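You operate a simulated robot arm through the tools that you are given. There is no shell and no other tool. Be economical: measure what you need, move in short steps, check, and stop when the job is done.

You are at the controls of a simulated two-armed robot. One attempt, no reset.

JOB
On the wiring bench top, fold the rag in half.

It is judged by the outcome, as a careful person would: the job done as asked, and still so three seconds after it is handed in. It fails if anything else is knocked over, pushed out of place, dropped, spilled or broken. Flat cloth is picked up by pressing the open fingertips on it (5 to 10 N) and closing them slowly along it; thin cloth reads only 2 to 8 mm in the jaws.

ROBOT AND FRAMES
Two 7-joint arms with two-finger parallel grippers on one trunk, on a base that drives. Base frame: it is fixed to the floor where the robot stands at the start and does not move with it; the origin is under the middle of the robot, x ahead of it, y to its left, z up; the surface under the hand at the start is at about z = 860. Units: mm, degrees, N and s.
The left shoulder is at the start at [50, 177, 1104], the right one opposite. With the tool pointing down near the work surface each hand reaches from about 200 to 700 mm from the robot's upright axis, wherever it stands, measured 20 degrees to its own side. Places, roughly: wiring bench top [1300, 100, 900]. Payload 3.43 kg a hand.
The tool frame of a hand sits at the grasp point between the pads (the TCP): z along the fingers, y along the line on which they close. The tips reach 34 mm beyond it. Largest opening 128 mm; finger width 24, thickness 12; the body of the gripper, 48 by 130 mm, starts 96 mm behind the TCP.
Orientation is that of the tool frame in the base frame, as [roll, pitch, yaw] about the fixed x, y, z axes, in that order (R = Rz(yaw) Ry(pitch) Rx(roll)). With the fingers straight down and closing along the base's y, the tool's x points along the base's -x, its y along +y and its z along -z.

CONTROLS
- The arms move only by the tool servo_tool. It takes "left_targets", "right_targets" or both (then of equal length, played together; a hand with none holds still); each is a list of rows, each a list of 7 numbers: the shift along the tool's x, y, z in units of 100 mm (1.0 is 100 mm), then the turn, a rotation vector about the tool's x, y, z in units of 90 degrees (1.0 is 90 degrees), then the finger opening in mm, from 0 to 128. In form: [[dx, dy, dz, ax, ay, az, fingers], ...]. A call has 1 to 8 rows; each row is the pose to reach, as a shift and turn from the pose commanded when the call began, along the tool's axes at that moment. A call with a number of a shift or a turn outside -1 to 1 is refused whole. Rows are played at 5 a second. More than 50 mm and 8.6 degrees between two rows, or a gripper value outside its range, and nothing of the call is played. A pose out of reach is approached as far as the arm can. The call stops where the force on the tool passes 40 N (or 10 N more than at its start, if that is more) or the arm is blocked; 0.2 s more then pass. Each finger travels about 108 mm/s and halts on what it meets, pressing with about 44 N; the grip force reading is that of the motor and also rises with nothing between the fingers. The clock runs only during rows and for 0.2 s after the last one: add rows that repeat a pose to give the fingers time. The reply holds the time, the measured pose of the TCP, the force on the tool along the base axes, the opening and the grip force, in the units named above and with some noise, with the torque about the TCP (base axes, N m) and any sound that the robot's microphone picked up.
- Cameras (640 x 400 px; columns grow to the right, rows downward): "scene" is now at [158.2, 6.5, 1264]; the picture's right is [0.08, -1.00, 0.00], its down [-0.56, -0.04, -0.82] and it looks along [0.82, 0.06, -0.57] (base axes); focal length 263 px, centre (320, 200). "left" rides on the left gripper at [76, 11, -160] in its tool frame; the picture's right is [-0.15, 0.99, 0.00], its down [-0.88, -0.13, -0.46] and it looks along [-0.45, -0.07, 0.89] (tool axes); focal length 234 px, centre (320, 200). "right" rides on the right gripper at [76, -11, -160] in its tool frame; the picture's right is [0.15, 0.99, 0.00], its down [-0.88, 0.13, -0.46] and it looks along [-0.45, 0.07, 0.89] (tool axes); focal length 234 px, centre (320, 200).
- camera(camera): a new picture of that camera. No time passes.
- move_column(by): slides the trunk up (or, below 0, down) by that many mm; the arms and the scene camera ride with it, the base frame stays. It gives what a move gives, with no picture.
- drive_base(legs): drives the robot by 1 to 6 legs, each [ahead, turn to the left] in mm and degrees, along the robot's own axes; the way and the turn of a leg run together, so that a leg with both is an arc; at most 1500 mm and 180 degrees a leg. The arms and the cameras ride along, it lands a little off, and it stops where it bumps. It gives what a move gives.
- head_to(pan, tilt): turns the head with the scene camera to pan (to the left, within 80 degrees either way) and tilt (down, from -29 to 69), counted from straight ahead of the robot. It gives what a move gives.
- probe_pixels(camera, pixels): for up to 12 pixels [column, row] of the newest picture of that camera ("zoom" is the newest enlarged one), the place [x, y, z] in the base frame of the surface seen there, good to about 2 mm. No time passes.
- enlarge(camera, box): a new picture of the part [left, top, right, bottom] of that camera's present view, enlarged. No time passes.
- job_done(): hands the job in; it is judged then, once.

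Go step by step. Measure first, check grasps and placings, and put right what went wrong. The budget is 80 turns and 70 pictures, counting those below and the enlarged ones. Unless the task says otherwise, let go and move clear before handing in, and close with one line.

The tools are called as a command line: name --argument value ..., lists and objects as JSON in quotes. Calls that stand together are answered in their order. servo_tool: Moves the arms, as the interface text tells. Its arguments: {"type":"object","properties":{"left_targets":{"type":"array"},"right_targets":{"type":"array"}},"required":[]} The other tools are called the same way: move_column (by) slides the trunk up or down; drive_base (legs) drives the base; head_to (pan, tilt) turns the head that bears the scene camera; camera (camera) takes a picture; probe_pixels (camera, pixels) gives the place of the surface under pixels of a picture; enlarge (camera, box) takes an enlarged picture of a part of a camera's view; job_done () hands the job in.

At the start:

```text
time_s: 0.0
left_eef_pos: [523.0, 236.7, 1039.6]
left_orientation: [180.0, 0.0, -180.0]
left_contact_force: [-0.2, 0.7, -0.1]
left_moment: [0.0, 0.03, -0.02]
left_gripper_width: 127.8
left_grasp_force: 0.0
right_eef_pos: [464.2, -107.6, 997.3]
right_orientation: [-180.0, 0.0, -180.0]
right_contact_force: [0.2, -1.5, 0.1]
right_moment: [0.02, -0.04, 0.02]
right_gripper_width: 128.1
right_grasp_force: 0.0
trunk travel left (down, up): [-275.0, 126.0]
robot x, y, heading: [-1.0, 1.6, 0.2]
head pan, tilt: [4.5, 34.5]
```

scene: 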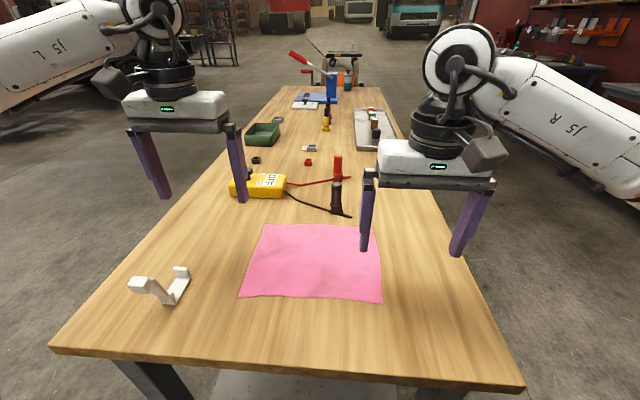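
right: 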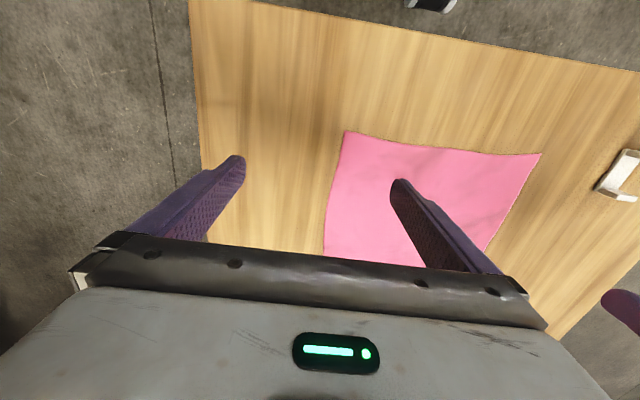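
left: 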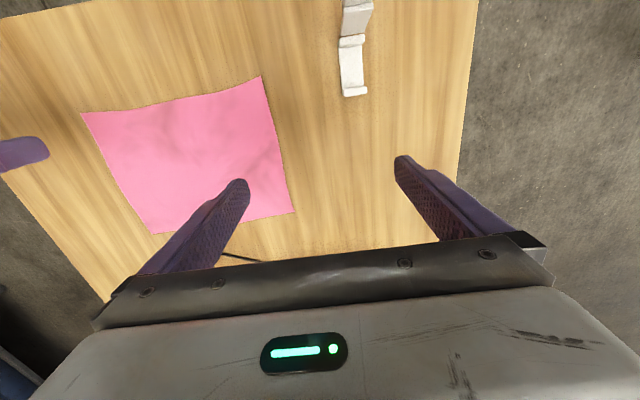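

The pink rag is at about columns 240-382, rows 223-303 in the scene view. I'll probe its corners and the table around it.

probe_pixels --camera "scene" --pixels '[[264, 225], [373, 225], [381, 302], [241, 296], [318, 299], [318, 226], [315, 262], [220, 260], [430, 300], [340, 212], [160, 300], [376, 262]]'

enlarge --camera "scene" --box '[220, 170, 420, 320]'

```text
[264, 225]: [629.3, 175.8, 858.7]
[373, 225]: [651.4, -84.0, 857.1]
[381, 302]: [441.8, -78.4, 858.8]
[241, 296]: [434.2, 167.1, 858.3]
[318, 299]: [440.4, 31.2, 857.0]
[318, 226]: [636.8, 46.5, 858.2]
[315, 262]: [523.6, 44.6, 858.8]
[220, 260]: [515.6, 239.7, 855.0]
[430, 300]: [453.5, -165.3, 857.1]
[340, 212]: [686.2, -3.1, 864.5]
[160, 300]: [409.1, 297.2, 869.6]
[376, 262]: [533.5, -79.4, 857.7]
```

```text
2.67 times, centred on (320, 245) of scene
```

zoom: 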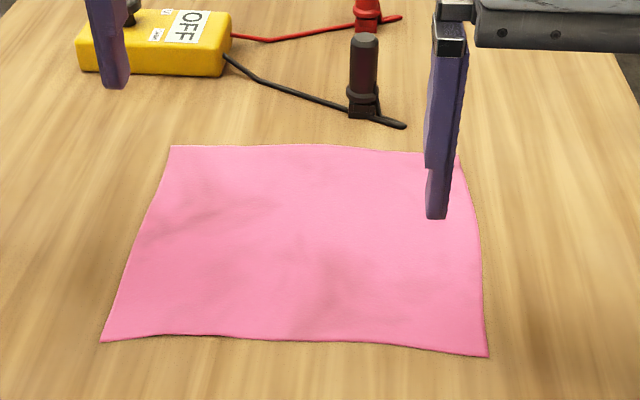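

The rag spans x≈437–640 and y≈-82–172 on a table at z≈857. I'll pinch both near corners and carry the near edge onto the far one, so first I'm moving the hands above those corners with narrowed jaws.

servo_tool --left_targets '[[0.25, -0.33, 0, 0, 0, 0, 34], [0.5, -0.67, 0, 0, 0, 0, 34], [0.76, -1.0, 0, 0, 0, 0, 34], [0.76, -1.0, 0.33, 0, 0, 0, 34], [0.76, -1.0, 0.66, 0, 0, 0, 34], [0.76, -1.0, 1.0, 0, 0, 0, 34], [0.76, -1.0, 1.0, 0, 0, 0, 34]]' --right_targets '[[0.05, 0.2, 0, 0, 0, 0, 34], [0.1, 0.4, 0, 0, 0, 0, 34], [0.14, 0.58, 0, 0, 0, 0, 34], [0.14, 0.58, 0.2, 0, 0, 0, 34], [0.14, 0.58, 0.4, 0, 0, 0, 34], [0.14, 0.58, 0.6, 0, 0, 0, 34], [0.14, 0.58, 0.6, 0, 0, 0, 34]]'

camera --camera "scene"

camera --camera "right"

camera --camera "left"

```text
time_s: 1.6
left_eef_pos: [445.8, 138.3, 940.3]
left_orientation: [-180.0, -0.1, -180.0]
left_contact_force: [-0.7, -0.9, -0.1]
left_moment: [0.02, 0.01, 0.02]
left_gripper_width: 33.8
left_grasp_force: 0.0
right_eef_pos: [450.9, -50.9, 936.3]
right_orientation: [-180.0, 0.1, -180.0]
right_contact_force: [0.8, -0.6, -1.0]
right_moment: [0.01, 0.03, -0.03]
right_gripper_width: 33.9
right_grasp_force: 0.1
trunk travel left (down, up): [-275.0, 126.0]
robot x, y, heading: [-1.8, -2.9, -0.1]
head pan, tilt: [4.5, 34.5]
```

```text
65 pictures are left
```

scene: 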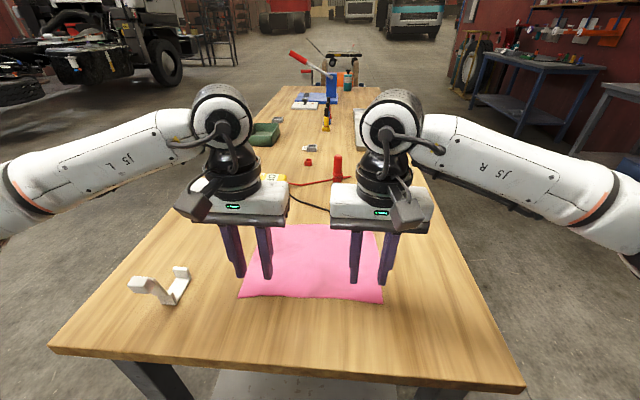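

```text
64 pictures are left
```

right: 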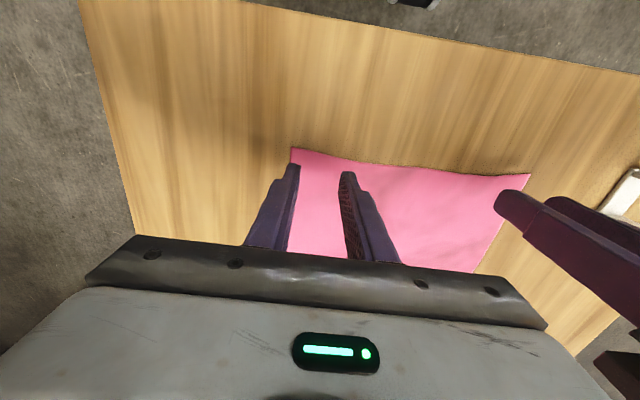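

```text
63 pictures are left
```

left: 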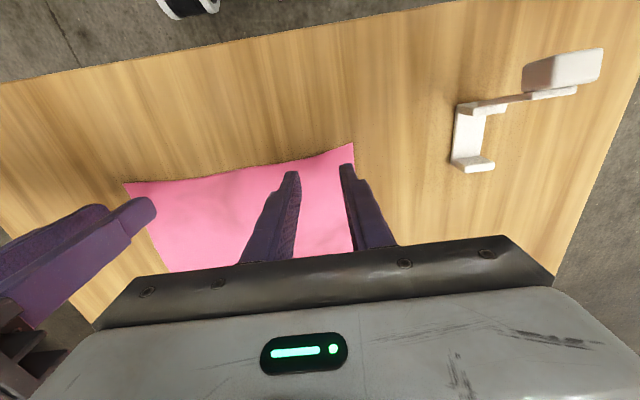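

Both hands hang over their near corners: right corner at (292,149) in the right view, left corner at (354,145) in the left view. I'll measure those edges before going down.

probe_pixels --camera "right" --pixels '[[293, 152], [325, 159], [360, 165], [420, 170], [527, 177]]'

probe_pixels --camera "left" --pixels '[[352, 147], [325, 156], [290, 166], [220, 179], [130, 187]]'

probe_pixels --camera "scene" --pixels '[[380, 301], [243, 294], [387, 281], [241, 275], [356, 281], [266, 276]]'

```text
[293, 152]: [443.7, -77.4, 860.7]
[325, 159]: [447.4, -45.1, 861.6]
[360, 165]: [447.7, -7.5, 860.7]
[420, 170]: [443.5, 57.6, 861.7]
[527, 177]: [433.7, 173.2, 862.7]
```

```text
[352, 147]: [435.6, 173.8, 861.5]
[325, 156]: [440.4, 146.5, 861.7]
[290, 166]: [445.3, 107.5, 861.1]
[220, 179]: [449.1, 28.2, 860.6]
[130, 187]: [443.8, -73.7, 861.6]
```

```text
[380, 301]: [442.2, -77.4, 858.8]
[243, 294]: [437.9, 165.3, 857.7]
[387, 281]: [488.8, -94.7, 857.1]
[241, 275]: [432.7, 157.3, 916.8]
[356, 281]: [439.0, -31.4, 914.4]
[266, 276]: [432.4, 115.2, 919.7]
```

The near edge lies at x≈447 by the right hand and x≈441 by the left. I'll shift each hand a few mm forward and lower in small steps until I feel contact.

servo_tool --left_targets '[[-0.04, 0.03, 0.2, 0, 0, 0, 34], [-0.04, 0.03, 0.38, 0, 0, 0, 34], [-0.04, 0.03, 0.44, 0, 0, 0, 34], [-0.04, 0.03, 0.46, 0, 0, 0, 34]]' --right_targets '[[-0.05, 0, 0.2, 0, 0, 0, 34], [-0.05, 0, 0.34, 0, 0, 0, 34], [-0.05, 0, 0.4, 0, 0, 0, 34], [-0.05, 0, 0.42, 0, 0, 0, 34]]'

```text
time_s: 2.6
left_eef_pos: [449.4, 140.6, 893.9]
left_orientation: [-180.0, 0.4, -180.0]
left_contact_force: [-2.7, 3.3, 17.1]
left_moment: [0.24, 0.07, 0.02]
left_gripper_width: 34.0
left_grasp_force: 0.3
right_eef_pos: [455.2, -50.6, 894.7]
right_orientation: [-179.9, 0.1, -180.0]
right_contact_force: [0.6, 0.4, 2.5]
right_moment: [0.03, -0.02, -0.02]
right_gripper_width: 34.1
right_grasp_force: 0.0
trunk travel left (down, up): [-275.0, 126.0]
robot x, y, heading: [-3.1, -2.2, -0.1]
head pan, tilt: [4.5, 34.5]
```

The left hand presses at 17 N and the right at 2.5 N, so I'll trim both towards 5–10 N.

servo_tool --left_targets '[[0, 0, -0.008, 0, 0, 0, 34], [0, 0, -0.008, 0, 0, 0, 34]]' --right_targets '[[0, 0, 0.006, 0, 0, 0, 34], [0, 0, 0.006, 0, 0, 0, 34]]'

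```text
time_s: 3.2
left_eef_pos: [448.8, 140.2, 894.7]
left_orientation: [-180.0, 0.4, -179.9]
left_contact_force: [3.2, 3.8, 17.2]
left_moment: [0.31, -0.04, -0.04]
left_gripper_width: 34.4
left_grasp_force: 0.4
right_eef_pos: [455.1, -49.4, 894.4]
right_orientation: [179.9, 0.0, 179.9]
right_contact_force: [-0.2, -1.3, 7.2]
right_moment: [-0.03, 0.03, -0.06]
right_gripper_width: 34.1
right_grasp_force: 0.1
trunk travel left (down, up): [-275.0, 126.0]
robot x, y, heading: [1.1, 1.6, 0.2]
head pan, tilt: [4.5, 34.5]
```

The right hand is good at 7 N, but the left is still at 17 N; I'll raise it a bit more.

servo_tool --left_targets '[[0, 0, -0.01, 0, 0, 0, 34], [0, 0, -0.01, 0, 0, 0, 34]]'

```text
time_s: 3.8
left_eef_pos: [449.8, 139.7, 895.0]
left_orientation: [-179.9, 0.1, 180.0]
left_contact_force: [2.9, 0.5, 13.8]
left_moment: [0.12, -0.11, -0.02]
left_gripper_width: 34.2
left_grasp_force: 0.2
right_eef_pos: [453.7, -50.5, 895.1]
right_orientation: [179.9, 0.3, 180.0]
right_contact_force: [-0.8, -0.2, 13.4]
right_moment: [-0.08, 0.06, 0.01]
right_gripper_width: 34.1
right_grasp_force: 0.1
trunk travel left (down, up): [-275.0, 126.0]
robot x, y, heading: [-1.0, 0.4, -0.0]
head pan, tilt: [4.5, 34.5]
```

Both read about 13.5 N and drift slowly. I'll ease both by about 0.6 mm and close slowly.

servo_tool --left_targets '[[0, 0, -0.006, 0, 0, 0, 34], [0, 0, -0.006, 0, 0, 0, 30], [0, 0, -0.006, 0, 0, 0, 26], [0, 0, -0.006, 0, 0, 0, 22], [0, 0, -0.006, 0, 0, 0, 18], [0, 0, -0.006, 0, 0, 0, 14], [0, 0, -0.006, 0, 0, 0, 10], [0, 0, -0.006, 0, 0, 0, 6]]' --right_targets '[[0, 0, -0.006, 0, 0, 0, 34], [0, 0, -0.006, 0, 0, 0, 30], [0, 0, -0.006, 0, 0, 0, 26], [0, 0, -0.006, 0, 0, 0, 22], [0, 0, -0.006, 0, 0, 0, 18], [0, 0, -0.006, 0, 0, 0, 14], [0, 0, -0.006, 0, 0, 0, 10], [0, 0, -0.006, 0, 0, 0, 6]]'

enlarge --camera "scene" --box '[200, 200, 420, 320]'

```text
time_s: 5.6
left_eef_pos: [450.4, 140.1, 895.6]
left_orientation: [-180.0, 0.1, -179.9]
left_contact_force: [0.3, -0.6, 9.1]
left_moment: [0.0, -0.01, 0.01]
left_gripper_width: 6.3
left_grasp_force: 0.6
right_eef_pos: [455.1, -50.5, 896.4]
right_orientation: [180.0, 0.1, -180.0]
right_contact_force: [-0.9, 0.5, 9.0]
right_moment: [0.01, -0.01, 0.04]
right_gripper_width: 4.2
right_grasp_force: 0.0
trunk travel left (down, up): [-275.0, 126.0]
robot x, y, heading: [-1.2, -0.0, 0.1]
head pan, tilt: [4.5, 34.5]
```

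```text
2.91 times, centred on (310, 260) of scene
```

zoom: 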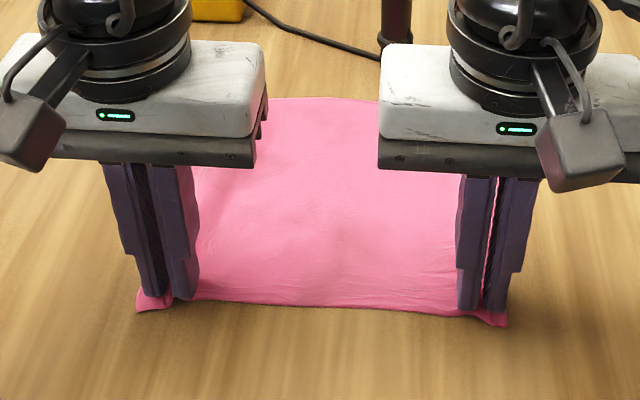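

Pink ridges are showing between both finger pairs. I'll close fully, then lift 30 mm and check.

servo_tool --left_targets '[[0, 0, 0, 0, 0, 0, 2], [0, 0, 0, 0, 0, 0, 0], [0, 0, 0, 0, 0, 0, 0], [-0.05, 0, -0.15, 0, 0, 0, 0], [-0.1, 0, -0.3, 0, 0, 0, 0], [-0.1, 0, -0.3, 0, 0, 0, 0]]' --right_targets '[[0, 0, 0, 0, 0, 0, 2], [0, 0, 0, 0, 0, 0, 0], [0, 0, 0, 0, 0, 0, 0], [-0.05, 0, -0.15, 0, 0, 0, 0], [-0.1, 0, -0.3, 0, 0, 0, 0], [-0.1, 0, -0.3, 0, 0, 0, 0]]'

enlarge --camera "scene" --box '[200, 200, 420, 320]'

```text
time_s: 7.0
left_eef_pos: [459.4, 139.2, 923.3]
left_orientation: [180.0, -0.1, -179.9]
left_contact_force: [-0.1, -0.5, -0.5]
left_moment: [0.02, -0.02, 0.02]
left_gripper_width: 2.0
left_grasp_force: 36.7
right_eef_pos: [464.0, -52.0, 925.6]
right_orientation: [-180.0, -0.1, -179.9]
right_contact_force: [-0.5, 0.6, -0.5]
right_moment: [-0.02, 0.0, 0.01]
right_gripper_width: 0.0
right_grasp_force: 32.7
trunk travel left (down, up): [-275.0, 126.0]
robot x, y, heading: [-1.3, 1.8, 0.1]
head pan, tilt: [4.5, 34.5]
```

```text
2.91 times, centred on (310, 260) of scene
```

zoom: 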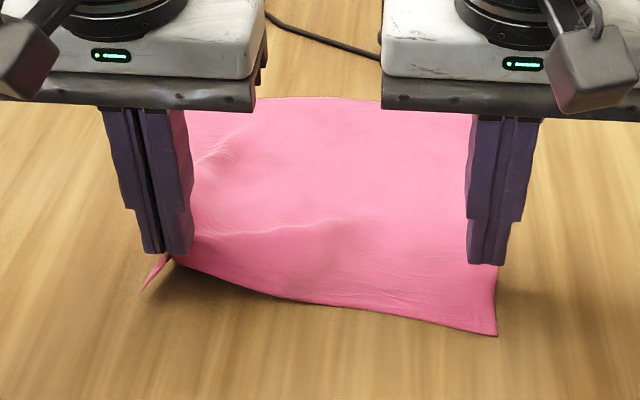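

The left hand holds the cloth (2.0 mm), but the right slipped off (0.0 mm). I'll lower the left hand while it keeps its grip, then regrasp with the right, wider and a touch firmer.

servo_tool --left_targets '[[0.05, 0, 0.12, 0, 0, 0, 0], [0.1, 0, 0.25, 0, 0, 0, 0], [0.1, 0, 0.25, 0, 0, 0, 0], [0.1, 0, 0.25, 0, 0, 0, 0]]' --right_targets '[[0, 0, 0, 0, 0, 0, 20], [0, 0, 0, 0, 0, 0, 40], [0.04, 0, 0.15, 0, 0, 0, 40], [0.04, 0, 0.22, 0, 0, 0, 40]]'

camera --camera "right"

enlarge --camera "scene" --box '[200, 200, 420, 320]'

```text
time_s: 8.0
left_eef_pos: [449.2, 136.8, 898.5]
left_orientation: [180.0, 0.0, -179.9]
left_contact_force: [0.1, 0.0, 0.8]
left_moment: [0.01, 0.0, 0.0]
left_gripper_width: 1.8
left_grasp_force: 36.5
right_eef_pos: [462.0, -51.8, 904.3]
right_orientation: [-179.9, 0.0, -180.0]
right_contact_force: [0.1, -1.3, -0.6]
right_moment: [0.0, -0.01, -0.01]
right_gripper_width: 40.0
right_grasp_force: 0.1
trunk travel left (down, up): [-275.0, 126.0]
robot x, y, heading: [-2.2, -2.4, -0.1]
head pan, tilt: [4.5, 34.5]
```

```text
60 pictures are left
```

right: 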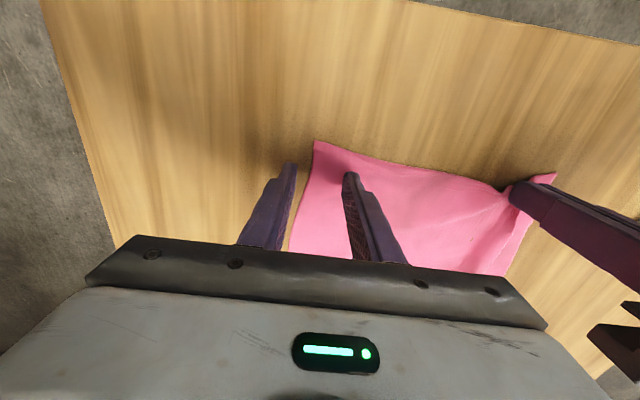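

```text
2.91 times, centred on (310, 260) of scene
```

zoom: 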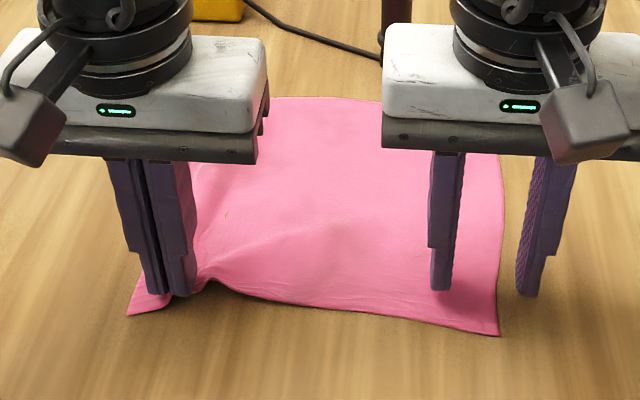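

probe_pixels --camera "right" --pixels '[[317, 144], [340, 150], [370, 158], [304, 200]]'

```text
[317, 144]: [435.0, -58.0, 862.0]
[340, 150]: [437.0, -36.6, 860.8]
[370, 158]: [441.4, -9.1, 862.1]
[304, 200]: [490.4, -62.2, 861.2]
```

The right corner of the rag has shifted to (435,-58). I'll move the right hand to (447,-27) and press.

servo_tool --right_targets '[[0, 0, -0.1, 0, 0, 0, 34], [0.14, 0.25, -0.1, 0, 0, 0, 34], [0.14, 0.25, 0.0, 0, 0, 0, 34], [0.14, 0.25, 0.07, 0, 0, 0, 34], [0.14, 0.25, 0.1, 0, 0, 0, 34], [0.14, 0.25, 0.1, 0, 0, 0, 34]]'

```text
time_s: 9.4
left_eef_pos: [448.2, 138.3, 901.3]
left_orientation: [179.9, 0.1, -179.9]
left_contact_force: [0.2, 0.1, 0.7]
left_moment: [0.01, -0.02, 0.02]
left_gripper_width: 2.1
left_grasp_force: 36.8
right_eef_pos: [447.3, -25.3, 894.5]
right_orientation: [179.9, 0.3, -179.9]
right_contact_force: [-1.3, -2.7, 22.3]
right_moment: [-0.36, 0.03, -0.01]
right_gripper_width: 34.1
right_grasp_force: 0.2
trunk travel left (down, up): [-275.0, 126.0]
robot x, y, heading: [-0.6, -1.3, 0.0]
head pan, tilt: [4.5, 34.5]
```

That is 22 N, so I'll ease up by about 2.5 mm and check.

servo_tool --right_targets '[[0, 0, -0.022, 0, 0, 0, 34], [0, 0, -0.022, 0, 0, 0, 34]]'

```text
time_s: 10.0
left_eef_pos: [450.1, 139.2, 898.4]
left_orientation: [-180.0, 0.0, -179.9]
left_contact_force: [0.3, 0.0, -0.4]
left_moment: [0.03, -0.02, -0.01]
left_gripper_width: 1.9
left_grasp_force: 36.6
right_eef_pos: [447.9, -25.5, 896.1]
right_orientation: [180.0, 0.0, -180.0]
right_contact_force: [1.9, 0.0, 9.9]
right_moment: [-0.03, -0.12, 0.04]
right_gripper_width: 33.9
right_grasp_force: 0.0
trunk travel left (down, up): [-275.0, 126.0]
robot x, y, heading: [1.6, 4.0, -0.1]
head pan, tilt: [4.5, 34.5]
```

The right hand now presses at 9.9 N. I'll close it slowly, all the way shut, while still pressing.

servo_tool --right_targets '[[0, 0, 0.003, 0, 0, 0, 30], [0, 0, 0.003, 0, 0, 0, 26], [0, 0, 0.003, 0, 0, 0, 22], [0, 0, 0.003, 0, 0, 0, 18], [0, 0, 0.003, 0, 0, 0, 13], [0, 0, 0.003, 0, 0, 0, 9], [0, 0, 0.003, 0, 0, 0, 5], [0, 0, 0.003, 0, 0, 0, 0]]'

enlarge --camera "scene" --box '[200, 200, 420, 320]'

```text
time_s: 11.8
left_eef_pos: [448.5, 136.9, 898.5]
left_orientation: [-179.8, 0.0, 179.9]
left_contact_force: [0.6, -12.3, -0.7]
left_moment: [-0.45, 0.01, -0.08]
left_gripper_width: 2.0
left_grasp_force: 36.9
right_eef_pos: [446.9, -24.2, 896.1]
right_orientation: [179.8, 0.0, -179.9]
right_contact_force: [0.8, 13.9, 4.0]
right_moment: [0.43, -0.02, 0.13]
right_gripper_width: 2.2
right_grasp_force: 36.9
trunk travel left (down, up): [-275.0, 126.0]
robot x, y, heading: [-2.8, -2.0, -0.2]
head pan, tilt: [4.5, 34.5]
```

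```text
2.91 times, centred on (310, 260) of scene
```

zoom: 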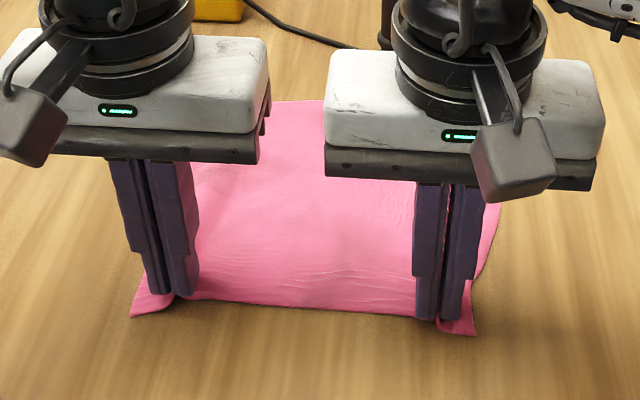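

Both hands now hold the cloth at about 2 mm. It is taut between them (12 N), so I'll slacken by 3 mm, lift 30 mm and check.

servo_tool --left_targets '[[0, -0.02, 0, 0, 0, 0, 0], [-0.05, -0.02, -0.15, 0, 0, 0, 0], [-0.1, -0.02, -0.3, 0, 0, 0, 0], [-0.1, -0.02, -0.3, 0, 0, 0, 0]]' --right_targets '[[0, 0.02, 0, 0, 0, 0, 0], [-0.05, 0.02, -0.15, 0, 0, 0, 0], [-0.1, 0.02, -0.3, 0, 0, 0, 0], [-0.1, 0.02, -0.3, 0, 0, 0, 0]]'

camera --camera "scene"

```text
time_s: 12.8
left_eef_pos: [461.1, 137.6, 928.9]
left_orientation: [-180.0, 0.1, -179.9]
left_contact_force: [-0.6, -6.8, 0.2]
left_moment: [-0.22, -0.02, -0.01]
left_gripper_width: 2.0
left_grasp_force: 36.5
right_eef_pos: [459.4, -21.4, 923.8]
right_orientation: [179.9, 0.0, 180.0]
right_contact_force: [-0.5, 6.5, 1.0]
right_moment: [0.21, -0.04, 0.07]
right_gripper_width: 2.3
right_grasp_force: 37.1
trunk travel left (down, up): [-275.0, 126.0]
robot x, y, heading: [2.6, 0.3, 0.2]
head pan, tilt: [4.5, 34.5]
```

```text
57 pictures are left
```

scene: 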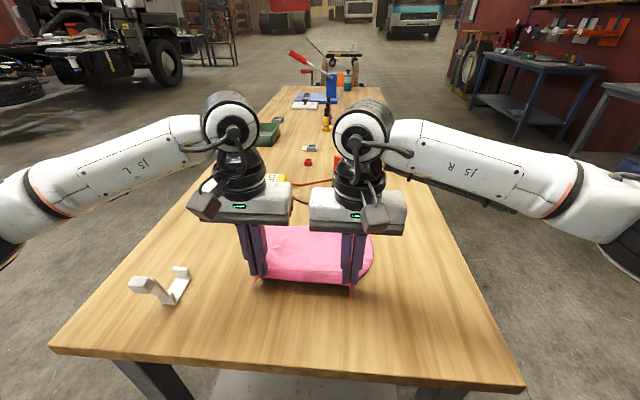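

Both corners hold off the table. I'll carry them over the fold line in an arc: 95 mm forward and 60 mm up, recentring y by −10 mm along the way.

servo_tool --left_targets '[[-0.1, 0, -0.2, 0, 0, 0, 0], [-0.25, -0.02, -0.4, 0, 0, 0, 0], [-0.45, -0.05, -0.55, 0, 0, 0, 0], [-0.7, -0.08, -0.6, 0, 0, 0, 0], [-0.95, -0.12, -0.6, 0, 0, 0, 0], [-0.95, -0.12, -0.6, 0, 0, 0, 0]]' --right_targets '[[-0.1, 0, -0.2, 0, 0, 0, 0], [-0.25, -0.02, -0.4, 0, 0, 0, 0], [-0.45, -0.05, -0.55, 0, 0, 0, 0], [-0.7, -0.08, -0.6, 0, 0, 0, 0], [-0.95, -0.1, -0.6, 0, 0, 0, 0], [-0.95, -0.1, -0.6, 0, 0, 0, 0]]'

camera --camera "scene"

camera --camera "right"

camera --camera "left"

```text
time_s: 14.2
left_eef_pos: [554.3, 125.5, 990.2]
left_orientation: [-179.9, 0.0, 180.0]
left_contact_force: [0.0, -6.2, 0.5]
left_moment: [-0.22, 0.01, -0.04]
left_gripper_width: 2.0
left_grasp_force: 36.4
right_eef_pos: [552.3, -33.3, 985.2]
right_orientation: [180.0, 0.0, -180.0]
right_contact_force: [-0.9, 6.9, -0.4]
right_moment: [0.22, 0.02, 0.08]
right_gripper_width: 2.4
right_grasp_force: 37.0
trunk travel left (down, up): [-275.0, 126.0]
robot x, y, heading: [0.1, 0.2, 0.0]
head pan, tilt: [4.5, 34.5]
```

```text
56 pictures are left
```

scene: 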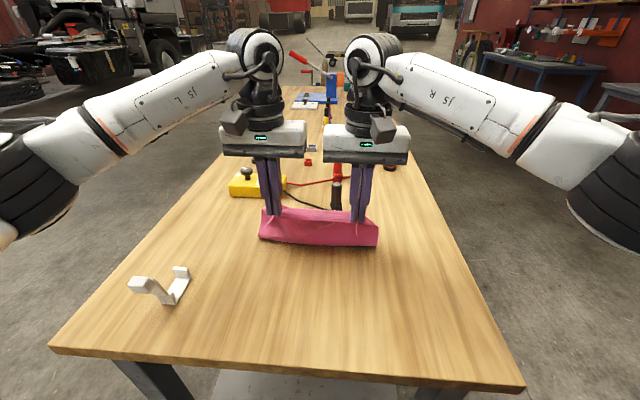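

```text
55 pictures are left
```

right: 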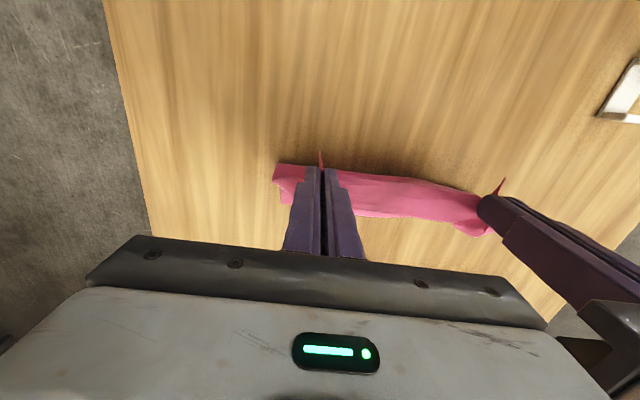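

```text
54 pictures are left
```

left: 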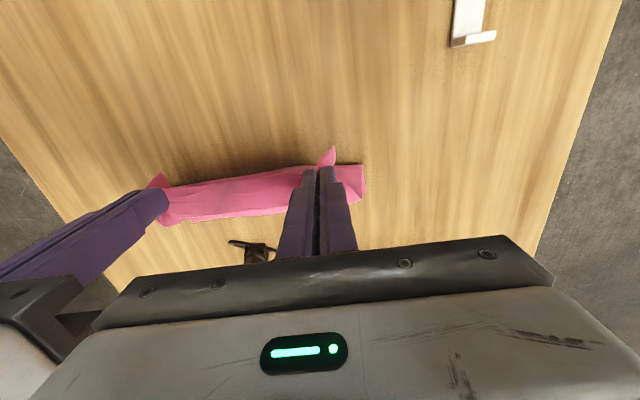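

The cloth hangs from both hands over the fold line. I'll probe where its lower and far edges lie now.

probe_pixels --camera "left" --pixels '[[170, 221], [230, 213], [285, 204], [362, 196], [240, 182], [350, 168], [200, 188], [235, 205]]'

probe_pixels --camera "scene" --pixels '[[262, 236], [320, 245], [376, 243], [320, 222], [320, 214], [320, 207], [300, 210]]'

enlarge --camera "scene" --box '[230, 170, 410, 270]'

```text
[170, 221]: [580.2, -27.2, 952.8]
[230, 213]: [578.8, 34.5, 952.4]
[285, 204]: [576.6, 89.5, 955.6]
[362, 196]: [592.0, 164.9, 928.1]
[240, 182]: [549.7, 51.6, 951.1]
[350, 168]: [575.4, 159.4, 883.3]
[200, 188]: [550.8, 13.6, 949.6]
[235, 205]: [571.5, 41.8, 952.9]
```

```text
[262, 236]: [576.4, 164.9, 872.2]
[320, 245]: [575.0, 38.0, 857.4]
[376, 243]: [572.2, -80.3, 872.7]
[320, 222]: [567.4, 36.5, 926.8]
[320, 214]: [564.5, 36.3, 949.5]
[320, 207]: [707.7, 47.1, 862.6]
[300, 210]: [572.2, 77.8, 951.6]
```

```text
3.56 times, centred on (320, 220) of scene
```

zoom: 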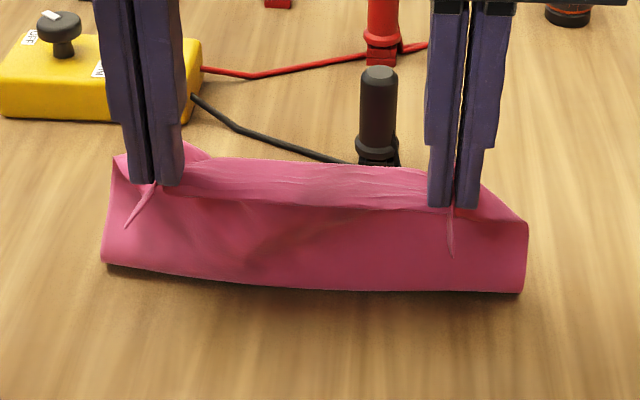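

What I see is the underside of the lifted half: it hangs nearly vertical from the hands, and the far half still lies flat from x≈575 to the far edge. I'll go on forward and down towards the far edge, tilting the fingertips back about 20° so the edge turns over.

servo_tool --left_targets '[[-0.25, 0, 0.0, 0, 0.03, 0, 0], [-0.5, 0, 0.05, 0, 0.06, 0, 0], [-0.7, 0, 0.15, 0, 0.1, 0, 0], [-0.82, 0, 0.28, 0, 0.14, 0, 0], [-0.88, 0, 0.42, 0, 0.18, 0, 0], [-0.9, 0, 0.56, 0, 0.22, 0, 0], [-0.9, 0, 0.66, 0, 0.22, 0, 0], [-0.9, 0, 0.66, 0, 0.22, 0, 0]]' --right_targets '[[-0.25, 0, 0.0, 0, 0.03, 0, 0], [-0.5, 0, 0.05, 0, 0.06, 0, 0], [-0.7, 0, 0.15, 0, 0.1, 0, 0], [-0.84, 0, 0.28, 0, 0.14, 0, 0], [-0.92, 0, 0.42, 0, 0.18, 0, 0], [-0.95, 0, 0.54, 0, 0.22, 0, 0], [-0.95, 0, 0.62, 0, 0.22, 0, 0], [-0.95, 0, 0.62, 0, 0.22, 0, 0]]'

camera --camera "scene"

camera --camera "left"

enlarge --camera "scene" --box '[230, 170, 410, 270]'

```text
time_s: 15.2
left_eef_pos: [595.4, 123.8, 987.6]
left_orientation: [-178.4, -10.6, 178.2]
left_contact_force: [-0.6, -11.2, -1.6]
left_moment: [-0.35, 0.02, 0.03]
left_gripper_width: 1.6
left_grasp_force: 36.4
left hand out of reach, approached as far as the arm can: row 3, 4
right_eef_pos: [577.2, -38.7, 954.7]
right_orientation: [178.0, -10.9, -178.2]
right_contact_force: [1.2, 11.8, 2.2]
right_moment: [0.42, -0.03, -0.03]
right_gripper_width: 2.0
right_grasp_force: 37.1
right hand out of reach, approached as far as the arm can: row 2, 3, 4
trunk travel left (down, up): [-275.0, 126.0]
robot x, y, heading: [1.5, 3.3, 0.1]
head pan, tilt: [4.5, 34.5]
stopped in row 4 (left hand): the force on the tool passed its limit at 44 N (the readings are from after the stop); the commanded pose is now the measured one
```

```text
52 pictures are left
```

scene: 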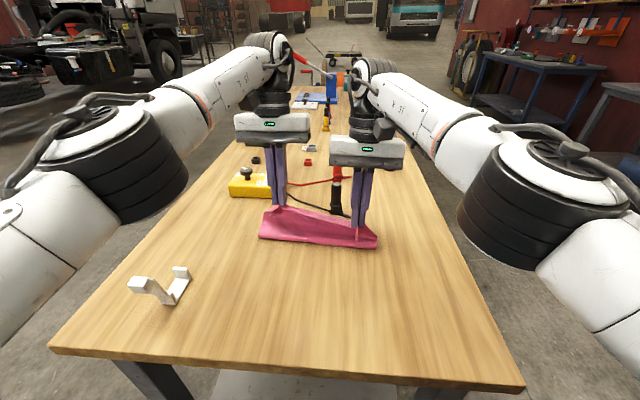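

```text
51 pictures are left
```

left: 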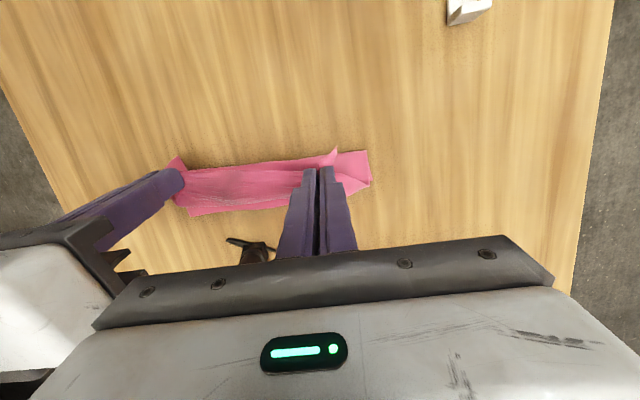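

```text
3.56 times, centred on (320, 220) of scene
```

zoom: 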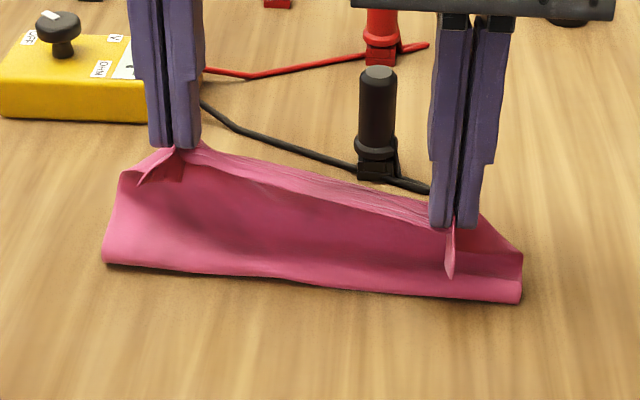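

Tilted, the hands run out of reach at this height; the hold itself is still good (1.6 and 2.0 mm). I'll see whether the base has room to move closer to the bench.

probe_pixels --camera "scene" --pixels '[[290, 366], [290, 375], [55, 346], [520, 384], [280, 395], [140, 370]]'

head_to --pan 0 --tilt 68

camera --camera "scene"

```text
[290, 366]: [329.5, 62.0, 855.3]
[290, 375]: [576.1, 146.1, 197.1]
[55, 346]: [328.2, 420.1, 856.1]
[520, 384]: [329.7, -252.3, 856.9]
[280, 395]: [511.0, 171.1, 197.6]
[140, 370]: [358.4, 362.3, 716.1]
```

```text
time_s: 16.2
left_eef_pos: [597.0, 125.5, 988.2]
left_orientation: [-178.4, -10.7, 178.5]
left_contact_force: [-1.9, -19.4, -4.2]
left_moment: [-0.65, 0.08, 0.06]
left_gripper_width: 1.8
left_grasp_force: 36.5
right_eef_pos: [576.8, -39.0, 954.6]
right_orientation: [178.2, -11.2, -178.3]
right_contact_force: [2.6, 19.1, 4.3]
right_moment: [0.74, -0.07, -0.04]
right_gripper_width: 2.5
right_grasp_force: 37.1
trunk travel left (down, up): [-275.0, 126.0]
robot x, y, heading: [4.8, 0.8, -0.1]
head pan, tilt: [0.0, 68.0]
```

```text
49 pictures are left
```

scene: 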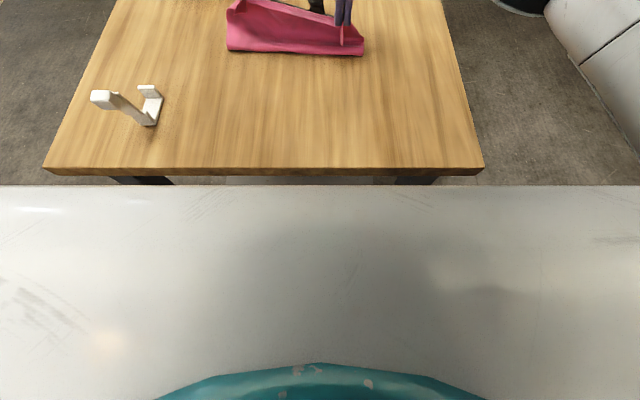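

The gap between the robot's front (row 185) and the bench edge (row 172) looks narrow here, so I'll measure it.

probe_pixels --camera "scene" --pixels '[[320, 188], [320, 250], [320, 182], [320, 171], [100, 188], [320, 370]]'

```text
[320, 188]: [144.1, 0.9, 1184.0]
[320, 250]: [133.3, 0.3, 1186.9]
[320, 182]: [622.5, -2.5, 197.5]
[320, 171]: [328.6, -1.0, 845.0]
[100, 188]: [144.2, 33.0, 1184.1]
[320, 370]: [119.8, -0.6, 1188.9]
```

The grey plate is only the robot's head mount. I can't see the base front, so I won't drive. Instead I'll untilt the hands, level them at z≈970 and slacken the cloth, since an upright tool reaches further.

servo_tool --left_targets '[[0.03, -0.03, 0.1, 0, -0.06, 0, 0], [0.06, -0.03, 0.19, 0, -0.12, 0, 0], [0.06, -0.03, 0.19, 0, -0.12, 0, 0]]' --right_targets '[[-0.03, 0.03, -0.09, 0, -0.06, 0, 0], [-0.05, 0.03, -0.17, 0, -0.12, 0, 0], [-0.05, 0.03, -0.17, 0, -0.12, 0, 0]]'

head_to --pan 4.5 --tilt 36

```text
time_s: 17.0
left_eef_pos: [586.5, 125.4, 969.0]
left_orientation: [-178.8, 0.4, 178.9]
left_contact_force: [-1.1, -7.2, 0.6]
left_moment: [-0.22, -0.01, -0.03]
left_gripper_width: 1.7
left_grasp_force: 36.3
right_eef_pos: [585.4, -37.6, 968.8]
right_orientation: [178.7, -0.3, -178.9]
right_contact_force: [-0.3, 6.2, -0.9]
right_moment: [0.23, 0.0, 0.04]
right_gripper_width: 2.1
right_grasp_force: 36.5
trunk travel left (down, up): [-275.0, 126.0]
robot x, y, heading: [0.4, 2.0, 0.1]
head pan, tilt: [0.0, 68.0]
```

```text
time_s: 17.9
left_eef_pos: [585.9, 125.6, 971.0]
left_orientation: [-178.6, 0.2, 178.8]
left_contact_force: [0.0, -5.0, 0.3]
left_moment: [-0.18, 0.02, -0.01]
left_gripper_width: 1.5
left_grasp_force: 36.8
right_eef_pos: [585.0, -37.0, 970.3]
right_orientation: [178.5, -0.3, -178.7]
right_contact_force: [0.6, 4.4, -0.7]
right_moment: [0.17, 0.01, 0.07]
right_gripper_width: 1.9
right_grasp_force: 36.8
trunk travel left (down, up): [-275.0, 126.0]
robot x, y, heading: [-0.6, -0.9, -0.1]
head pan, tilt: [4.5, 36.0]
```

Level and slack again at about (586, 970). Now I go forward and down with upright tools, in short steps.

servo_tool --left_targets '[[-0.12, 0, 0.08, 0, 0, 0, 0], [-0.24, 0, 0.18, 0, 0, 0, 0], [-0.36, 0, 0.3, 0, 0, 0, 0], [-0.46, 0, 0.42, 0, 0, 0, 0], [-0.46, 0, 0.42, 0, 0, 0, 0]]' --right_targets '[[-0.12, 0, 0.08, 0, 0, 0, 0], [-0.24, 0, 0.18, 0, 0, 0, 0], [-0.36, 0, 0.3, 0, 0, 0, 0], [-0.48, 0, 0.42, 0, 0, 0, 0], [-0.48, 0, 0.42, 0, 0, 0, 0]]'

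enlarge --camera "scene" --box '[230, 160, 410, 260]'

camera --camera "left"

```text
time_s: 19.1
left_eef_pos: [632.8, 122.4, 928.2]
left_orientation: [-178.6, 0.2, 178.7]
left_contact_force: [-0.2, -2.2, 0.2]
left_moment: [-0.1, 0.0, -0.01]
left_gripper_width: 1.6
left_grasp_force: 37.0
right_eef_pos: [622.0, -37.5, 933.1]
right_orientation: [178.6, -0.4, -178.7]
right_contact_force: [0.1, 2.4, 0.3]
right_moment: [0.05, 0.02, 0.0]
right_gripper_width: 2.1
right_grasp_force: 36.7
right hand out of reach, approached as far as the arm can: row 4, 5
trunk travel left (down, up): [-275.0, 126.0]
robot x, y, heading: [0.3, -0.9, 0.2]
head pan, tilt: [4.5, 36.0]
```

```text
3.56 times, centred on (320, 210) of scene
```

zoom: 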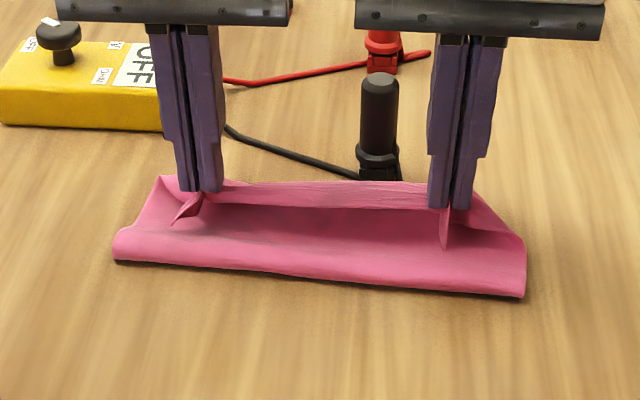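

```text
47 pictures are left
```

left: 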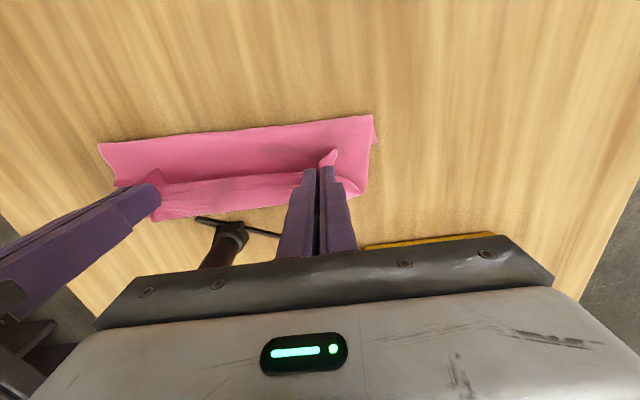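

The top layer is folding over, and the loop's near edge is at zoom row ~290. I need the far edge's position, so I'll probe and look from the right hand.

probe_pixels --camera "zoom" --pixels '[[118, 262], [320, 282], [520, 297], [320, 260], [320, 225], [320, 195], [320, 184]]'

probe_pixels --camera "left" --pixels '[[374, 118], [102, 145], [230, 207], [230, 180], [360, 195], [354, 185]]'

camera --camera "right"

```text
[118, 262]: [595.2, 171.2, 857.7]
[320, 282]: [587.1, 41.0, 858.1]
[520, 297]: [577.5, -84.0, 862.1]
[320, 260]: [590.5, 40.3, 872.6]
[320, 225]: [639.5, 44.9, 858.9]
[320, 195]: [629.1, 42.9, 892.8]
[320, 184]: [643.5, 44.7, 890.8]
```

```text
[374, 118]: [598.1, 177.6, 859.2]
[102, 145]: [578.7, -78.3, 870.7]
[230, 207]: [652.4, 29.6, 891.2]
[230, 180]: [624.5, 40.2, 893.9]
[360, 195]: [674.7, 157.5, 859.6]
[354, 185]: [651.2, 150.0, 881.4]
```

```text
46 pictures are left
```

right: 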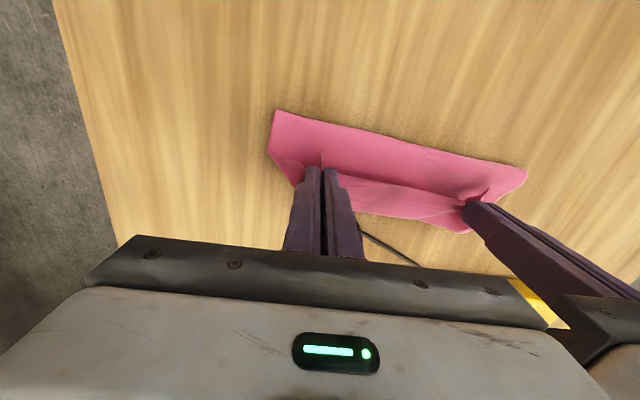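

The far edge now reads x≈672 at the left (674.7 at pixel 360,195), so the lower half slid about 35 mm forward towards the probe stand. I'll unfold along the same arc and then pull the whole rag back towards me. That gives more room, and I can redo the fold on a lower arc.

servo_tool --left_targets '[[0.15, 0, -0.1, 0, 0, 0, 0], [0.35, 0, -0.2, 0, 0, 0, 0], [0.6, 0, -0.25, 0, 0, 0, 0], [0.85, 0, -0.25, 0, 0, 0, 0], [1.0, 0, -0.2, 0, 0, 0, 0], [1.0, 0, -0.2, 0, 0, 0, 0]]' --right_targets '[[0.15, 0, -0.1, 0, 0, 0, 0], [0.35, 0, -0.2, 0, 0, 0, 0], [0.6, 0, -0.25, 0, 0, 0, 0], [0.85, 0, -0.25, 0, 0, 0, 0], [1.0, 0, -0.2, 0, 0, 0, 0], [1.0, 0, -0.2, 0, 0, 0, 0]]'

camera --camera "scene"

```text
time_s: 20.5
left_eef_pos: [532.2, 125.2, 950.2]
left_orientation: [-178.7, 0.2, 178.8]
left_contact_force: [-0.8, -4.8, 0.1]
left_moment: [-0.18, 0.06, -0.02]
left_gripper_width: 1.9
left_grasp_force: 36.9
right_eef_pos: [520.3, -37.2, 954.4]
right_orientation: [178.5, -0.3, -178.8]
right_contact_force: [-0.3, 5.3, 0.1]
right_moment: [0.15, 0.0, 0.02]
right_gripper_width: 2.1
right_grasp_force: 36.3
trunk travel left (down, up): [-275.0, 126.0]
robot x, y, heading: [0.3, 0.2, 0.2]
head pan, tilt: [4.5, 36.0]
```

```text
45 pictures are left
```

scene: 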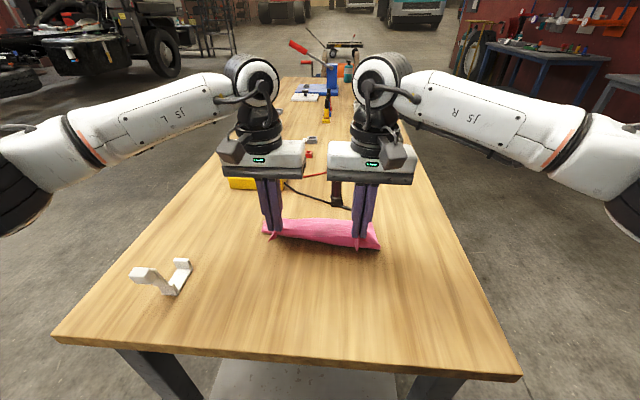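

The hands are back over the middle with the cloth opening out. I'll continue back and down to x≈440 and z≈912.

servo_tool --left_targets '[[0.25, 0, 0.02, 0, 0, 0, 0], [0.5, 0, 0.12, 0, 0, 0, 0], [0.75, 0, 0.25, 0, 0, 0, 0], [0.92, 0, 0.36, 0, 0, 0, 0], [0.92, 0, 0.36, 0, 0, 0, 0]]' --right_targets '[[0.2, 0, 0.04, 0, 0, 0, 0], [0.4, 0, 0.14, 0, 0, 0, 0], [0.62, 0, 0.28, 0, 0, 0, 0], [0.8, 0, 0.4, 0, 0, 0, 0], [0.8, 0, 0.4, 0, 0, 0, 0]]'

camera --camera "scene"

```text
time_s: 21.7
left_eef_pos: [440.4, 124.8, 909.2]
left_orientation: [-178.5, 0.2, 178.8]
left_contact_force: [1.1, -7.4, 0.8]
left_moment: [-0.3, -0.04, -0.02]
left_gripper_width: 2.0
left_grasp_force: 36.5
right_eef_pos: [439.4, -38.5, 913.3]
right_orientation: [178.4, -0.4, -178.9]
right_contact_force: [-0.8, 8.2, 0.5]
right_moment: [0.31, -0.02, 0.06]
right_gripper_width: 2.4
right_grasp_force: 36.4
trunk travel left (down, up): [-275.0, 126.0]
robot x, y, heading: [0.6, 0.2, -0.1]
head pan, tilt: [4.5, 36.0]
```

```text
44 pictures are left
```

scene: 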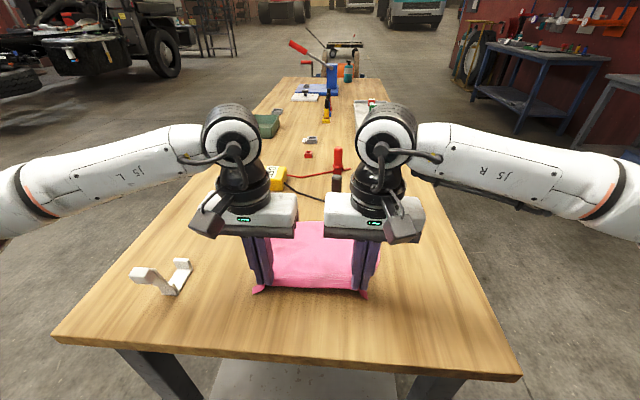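

The rag is nearly flat again. I'll pull it gently towards me to x≈395, low to the table, then view it.

servo_tool --left_targets '[[0.1, 0, 0.04, 0, 0, 0, 0], [0.2, 0, 0.07, 0, 0, 0, 0], [0.32, 0, 0.07, 0, 0, 0, 0], [0.45, 0, 0.07, 0, 0, 0, 0], [0.45, 0, 0.07, 0, 0, 0, 0]]' --right_targets '[[0.1, 0, 0.06, 0, 0, 0, 0], [0.2, 0, 0.11, 0, 0, 0, 0], [0.32, 0, 0.11, 0, 0, 0, 0], [0.45, 0, 0.11, 0, 0, 0, 0], [0.45, 0, 0.11, 0, 0, 0, 0]]'

enlarge --camera "scene" --box '[200, 190, 420, 330]'

camera --camera "left"

camera --camera "right"

```text
time_s: 22.9
left_eef_pos: [397.6, 125.3, 904.1]
left_orientation: [-178.5, 0.2, 178.9]
left_contact_force: [0.4, -10.7, -0.5]
left_moment: [-0.44, 0.06, -0.01]
left_gripper_width: 1.9
left_grasp_force: 36.6
right_eef_pos: [396.8, -39.3, 903.5]
right_orientation: [178.5, -0.4, -178.9]
right_contact_force: [-1.1, 11.4, -1.1]
right_moment: [0.41, 0.03, 0.07]
right_gripper_width: 2.0
right_grasp_force: 36.4
trunk travel left (down, up): [-275.0, 126.0]
robot x, y, heading: [-0.9, 0.5, 0.1]
head pan, tilt: [4.5, 36.0]
```

```text
2.86 times, centred on (310, 260) of scene
```

zoom: 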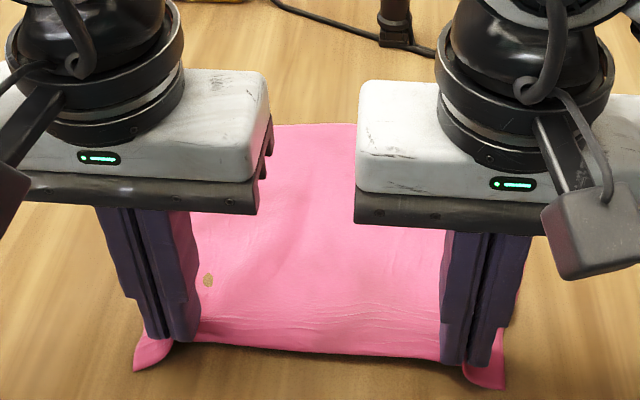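

```text
42 pictures are left
```

left: 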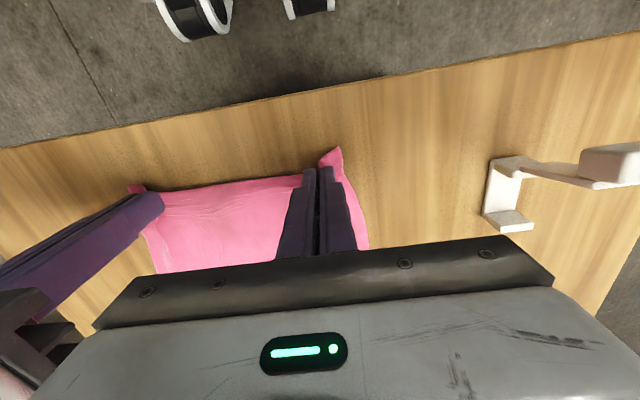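

```text
41 pictures are left
```

right: 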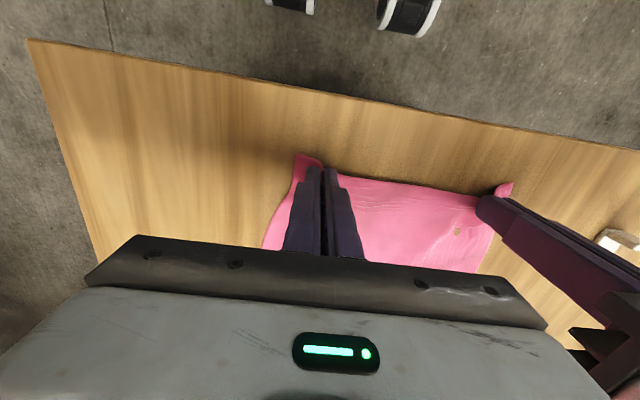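

The rag is flat and pulled back, with its far edge at zoom row ~124. I'll measure the outline.

probe_pixels --camera "zoom" --pixels '[[300, 127], [350, 126], [275, 128], [320, 350], [137, 368], [503, 386], [530, 270], [208, 280]]'

```text
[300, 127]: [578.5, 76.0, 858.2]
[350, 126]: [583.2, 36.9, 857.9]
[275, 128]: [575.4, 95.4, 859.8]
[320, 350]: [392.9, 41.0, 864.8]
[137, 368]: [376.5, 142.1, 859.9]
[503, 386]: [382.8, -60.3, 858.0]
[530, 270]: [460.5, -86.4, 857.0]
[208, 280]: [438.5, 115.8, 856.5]
```

The far edge is at x≈576–584, and the pinches at x≈397 sit about 12 mm inside the near edge, so the fold line should be near x≈482. I'll start a lower arc, with a small tilt this time.

servo_tool --left_targets '[[-0.1, -0.02, -0.12, 0, 0, 0, 0], [-0.22, -0.02, -0.25, 0, 0.03, 0, 0], [-0.38, -0.02, -0.38, 0, 0.06, 0, 0], [-0.55, -0.02, -0.48, 0, 0.09, 0, 0], [-0.75, -0.02, -0.54, 0, 0.12, 0, 0], [-0.95, -0.02, -0.55, 0, 0.15, 0, 0], [-0.95, -0.02, -0.55, 0, 0.15, 0, 0]]' --right_targets '[[-0.1, 0.02, -0.12, 0, 0, 0, 0], [-0.22, 0.02, -0.25, 0, 0.03, 0, 0], [-0.38, 0.02, -0.38, 0, 0.06, 0, 0], [-0.55, 0.02, -0.48, 0, 0.09, 0, 0], [-0.75, 0.02, -0.54, 0, 0.12, 0, 0], [-0.95, 0.02, -0.55, 0, 0.15, 0, 0], [-0.95, 0.02, -0.55, 0, 0.15, 0, 0]]'

enlarge --camera "scene" --box '[200, 190, 420, 330]'

```text
time_s: 24.5
left_eef_pos: [490.9, 123.3, 959.9]
left_orientation: [-178.7, -13.5, 178.5]
left_contact_force: [0.0, -5.6, 0.6]
left_moment: [-0.17, -0.01, -0.01]
left_gripper_width: 2.2
left_grasp_force: 36.4
right_eef_pos: [490.5, -37.4, 958.1]
right_orientation: [178.6, -13.9, -178.4]
right_contact_force: [-0.2, 4.2, -0.4]
right_moment: [0.14, 0.01, -0.02]
right_gripper_width: 2.2
right_grasp_force: 36.9
trunk travel left (down, up): [-275.0, 126.0]
robot x, y, heading: [0.6, 0.6, -0.1]
head pan, tilt: [4.5, 36.0]
```

```text
2.86 times, centred on (310, 260) of scene
```

zoom: 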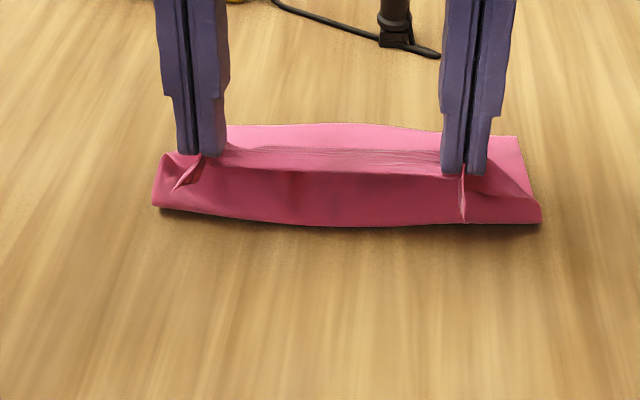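

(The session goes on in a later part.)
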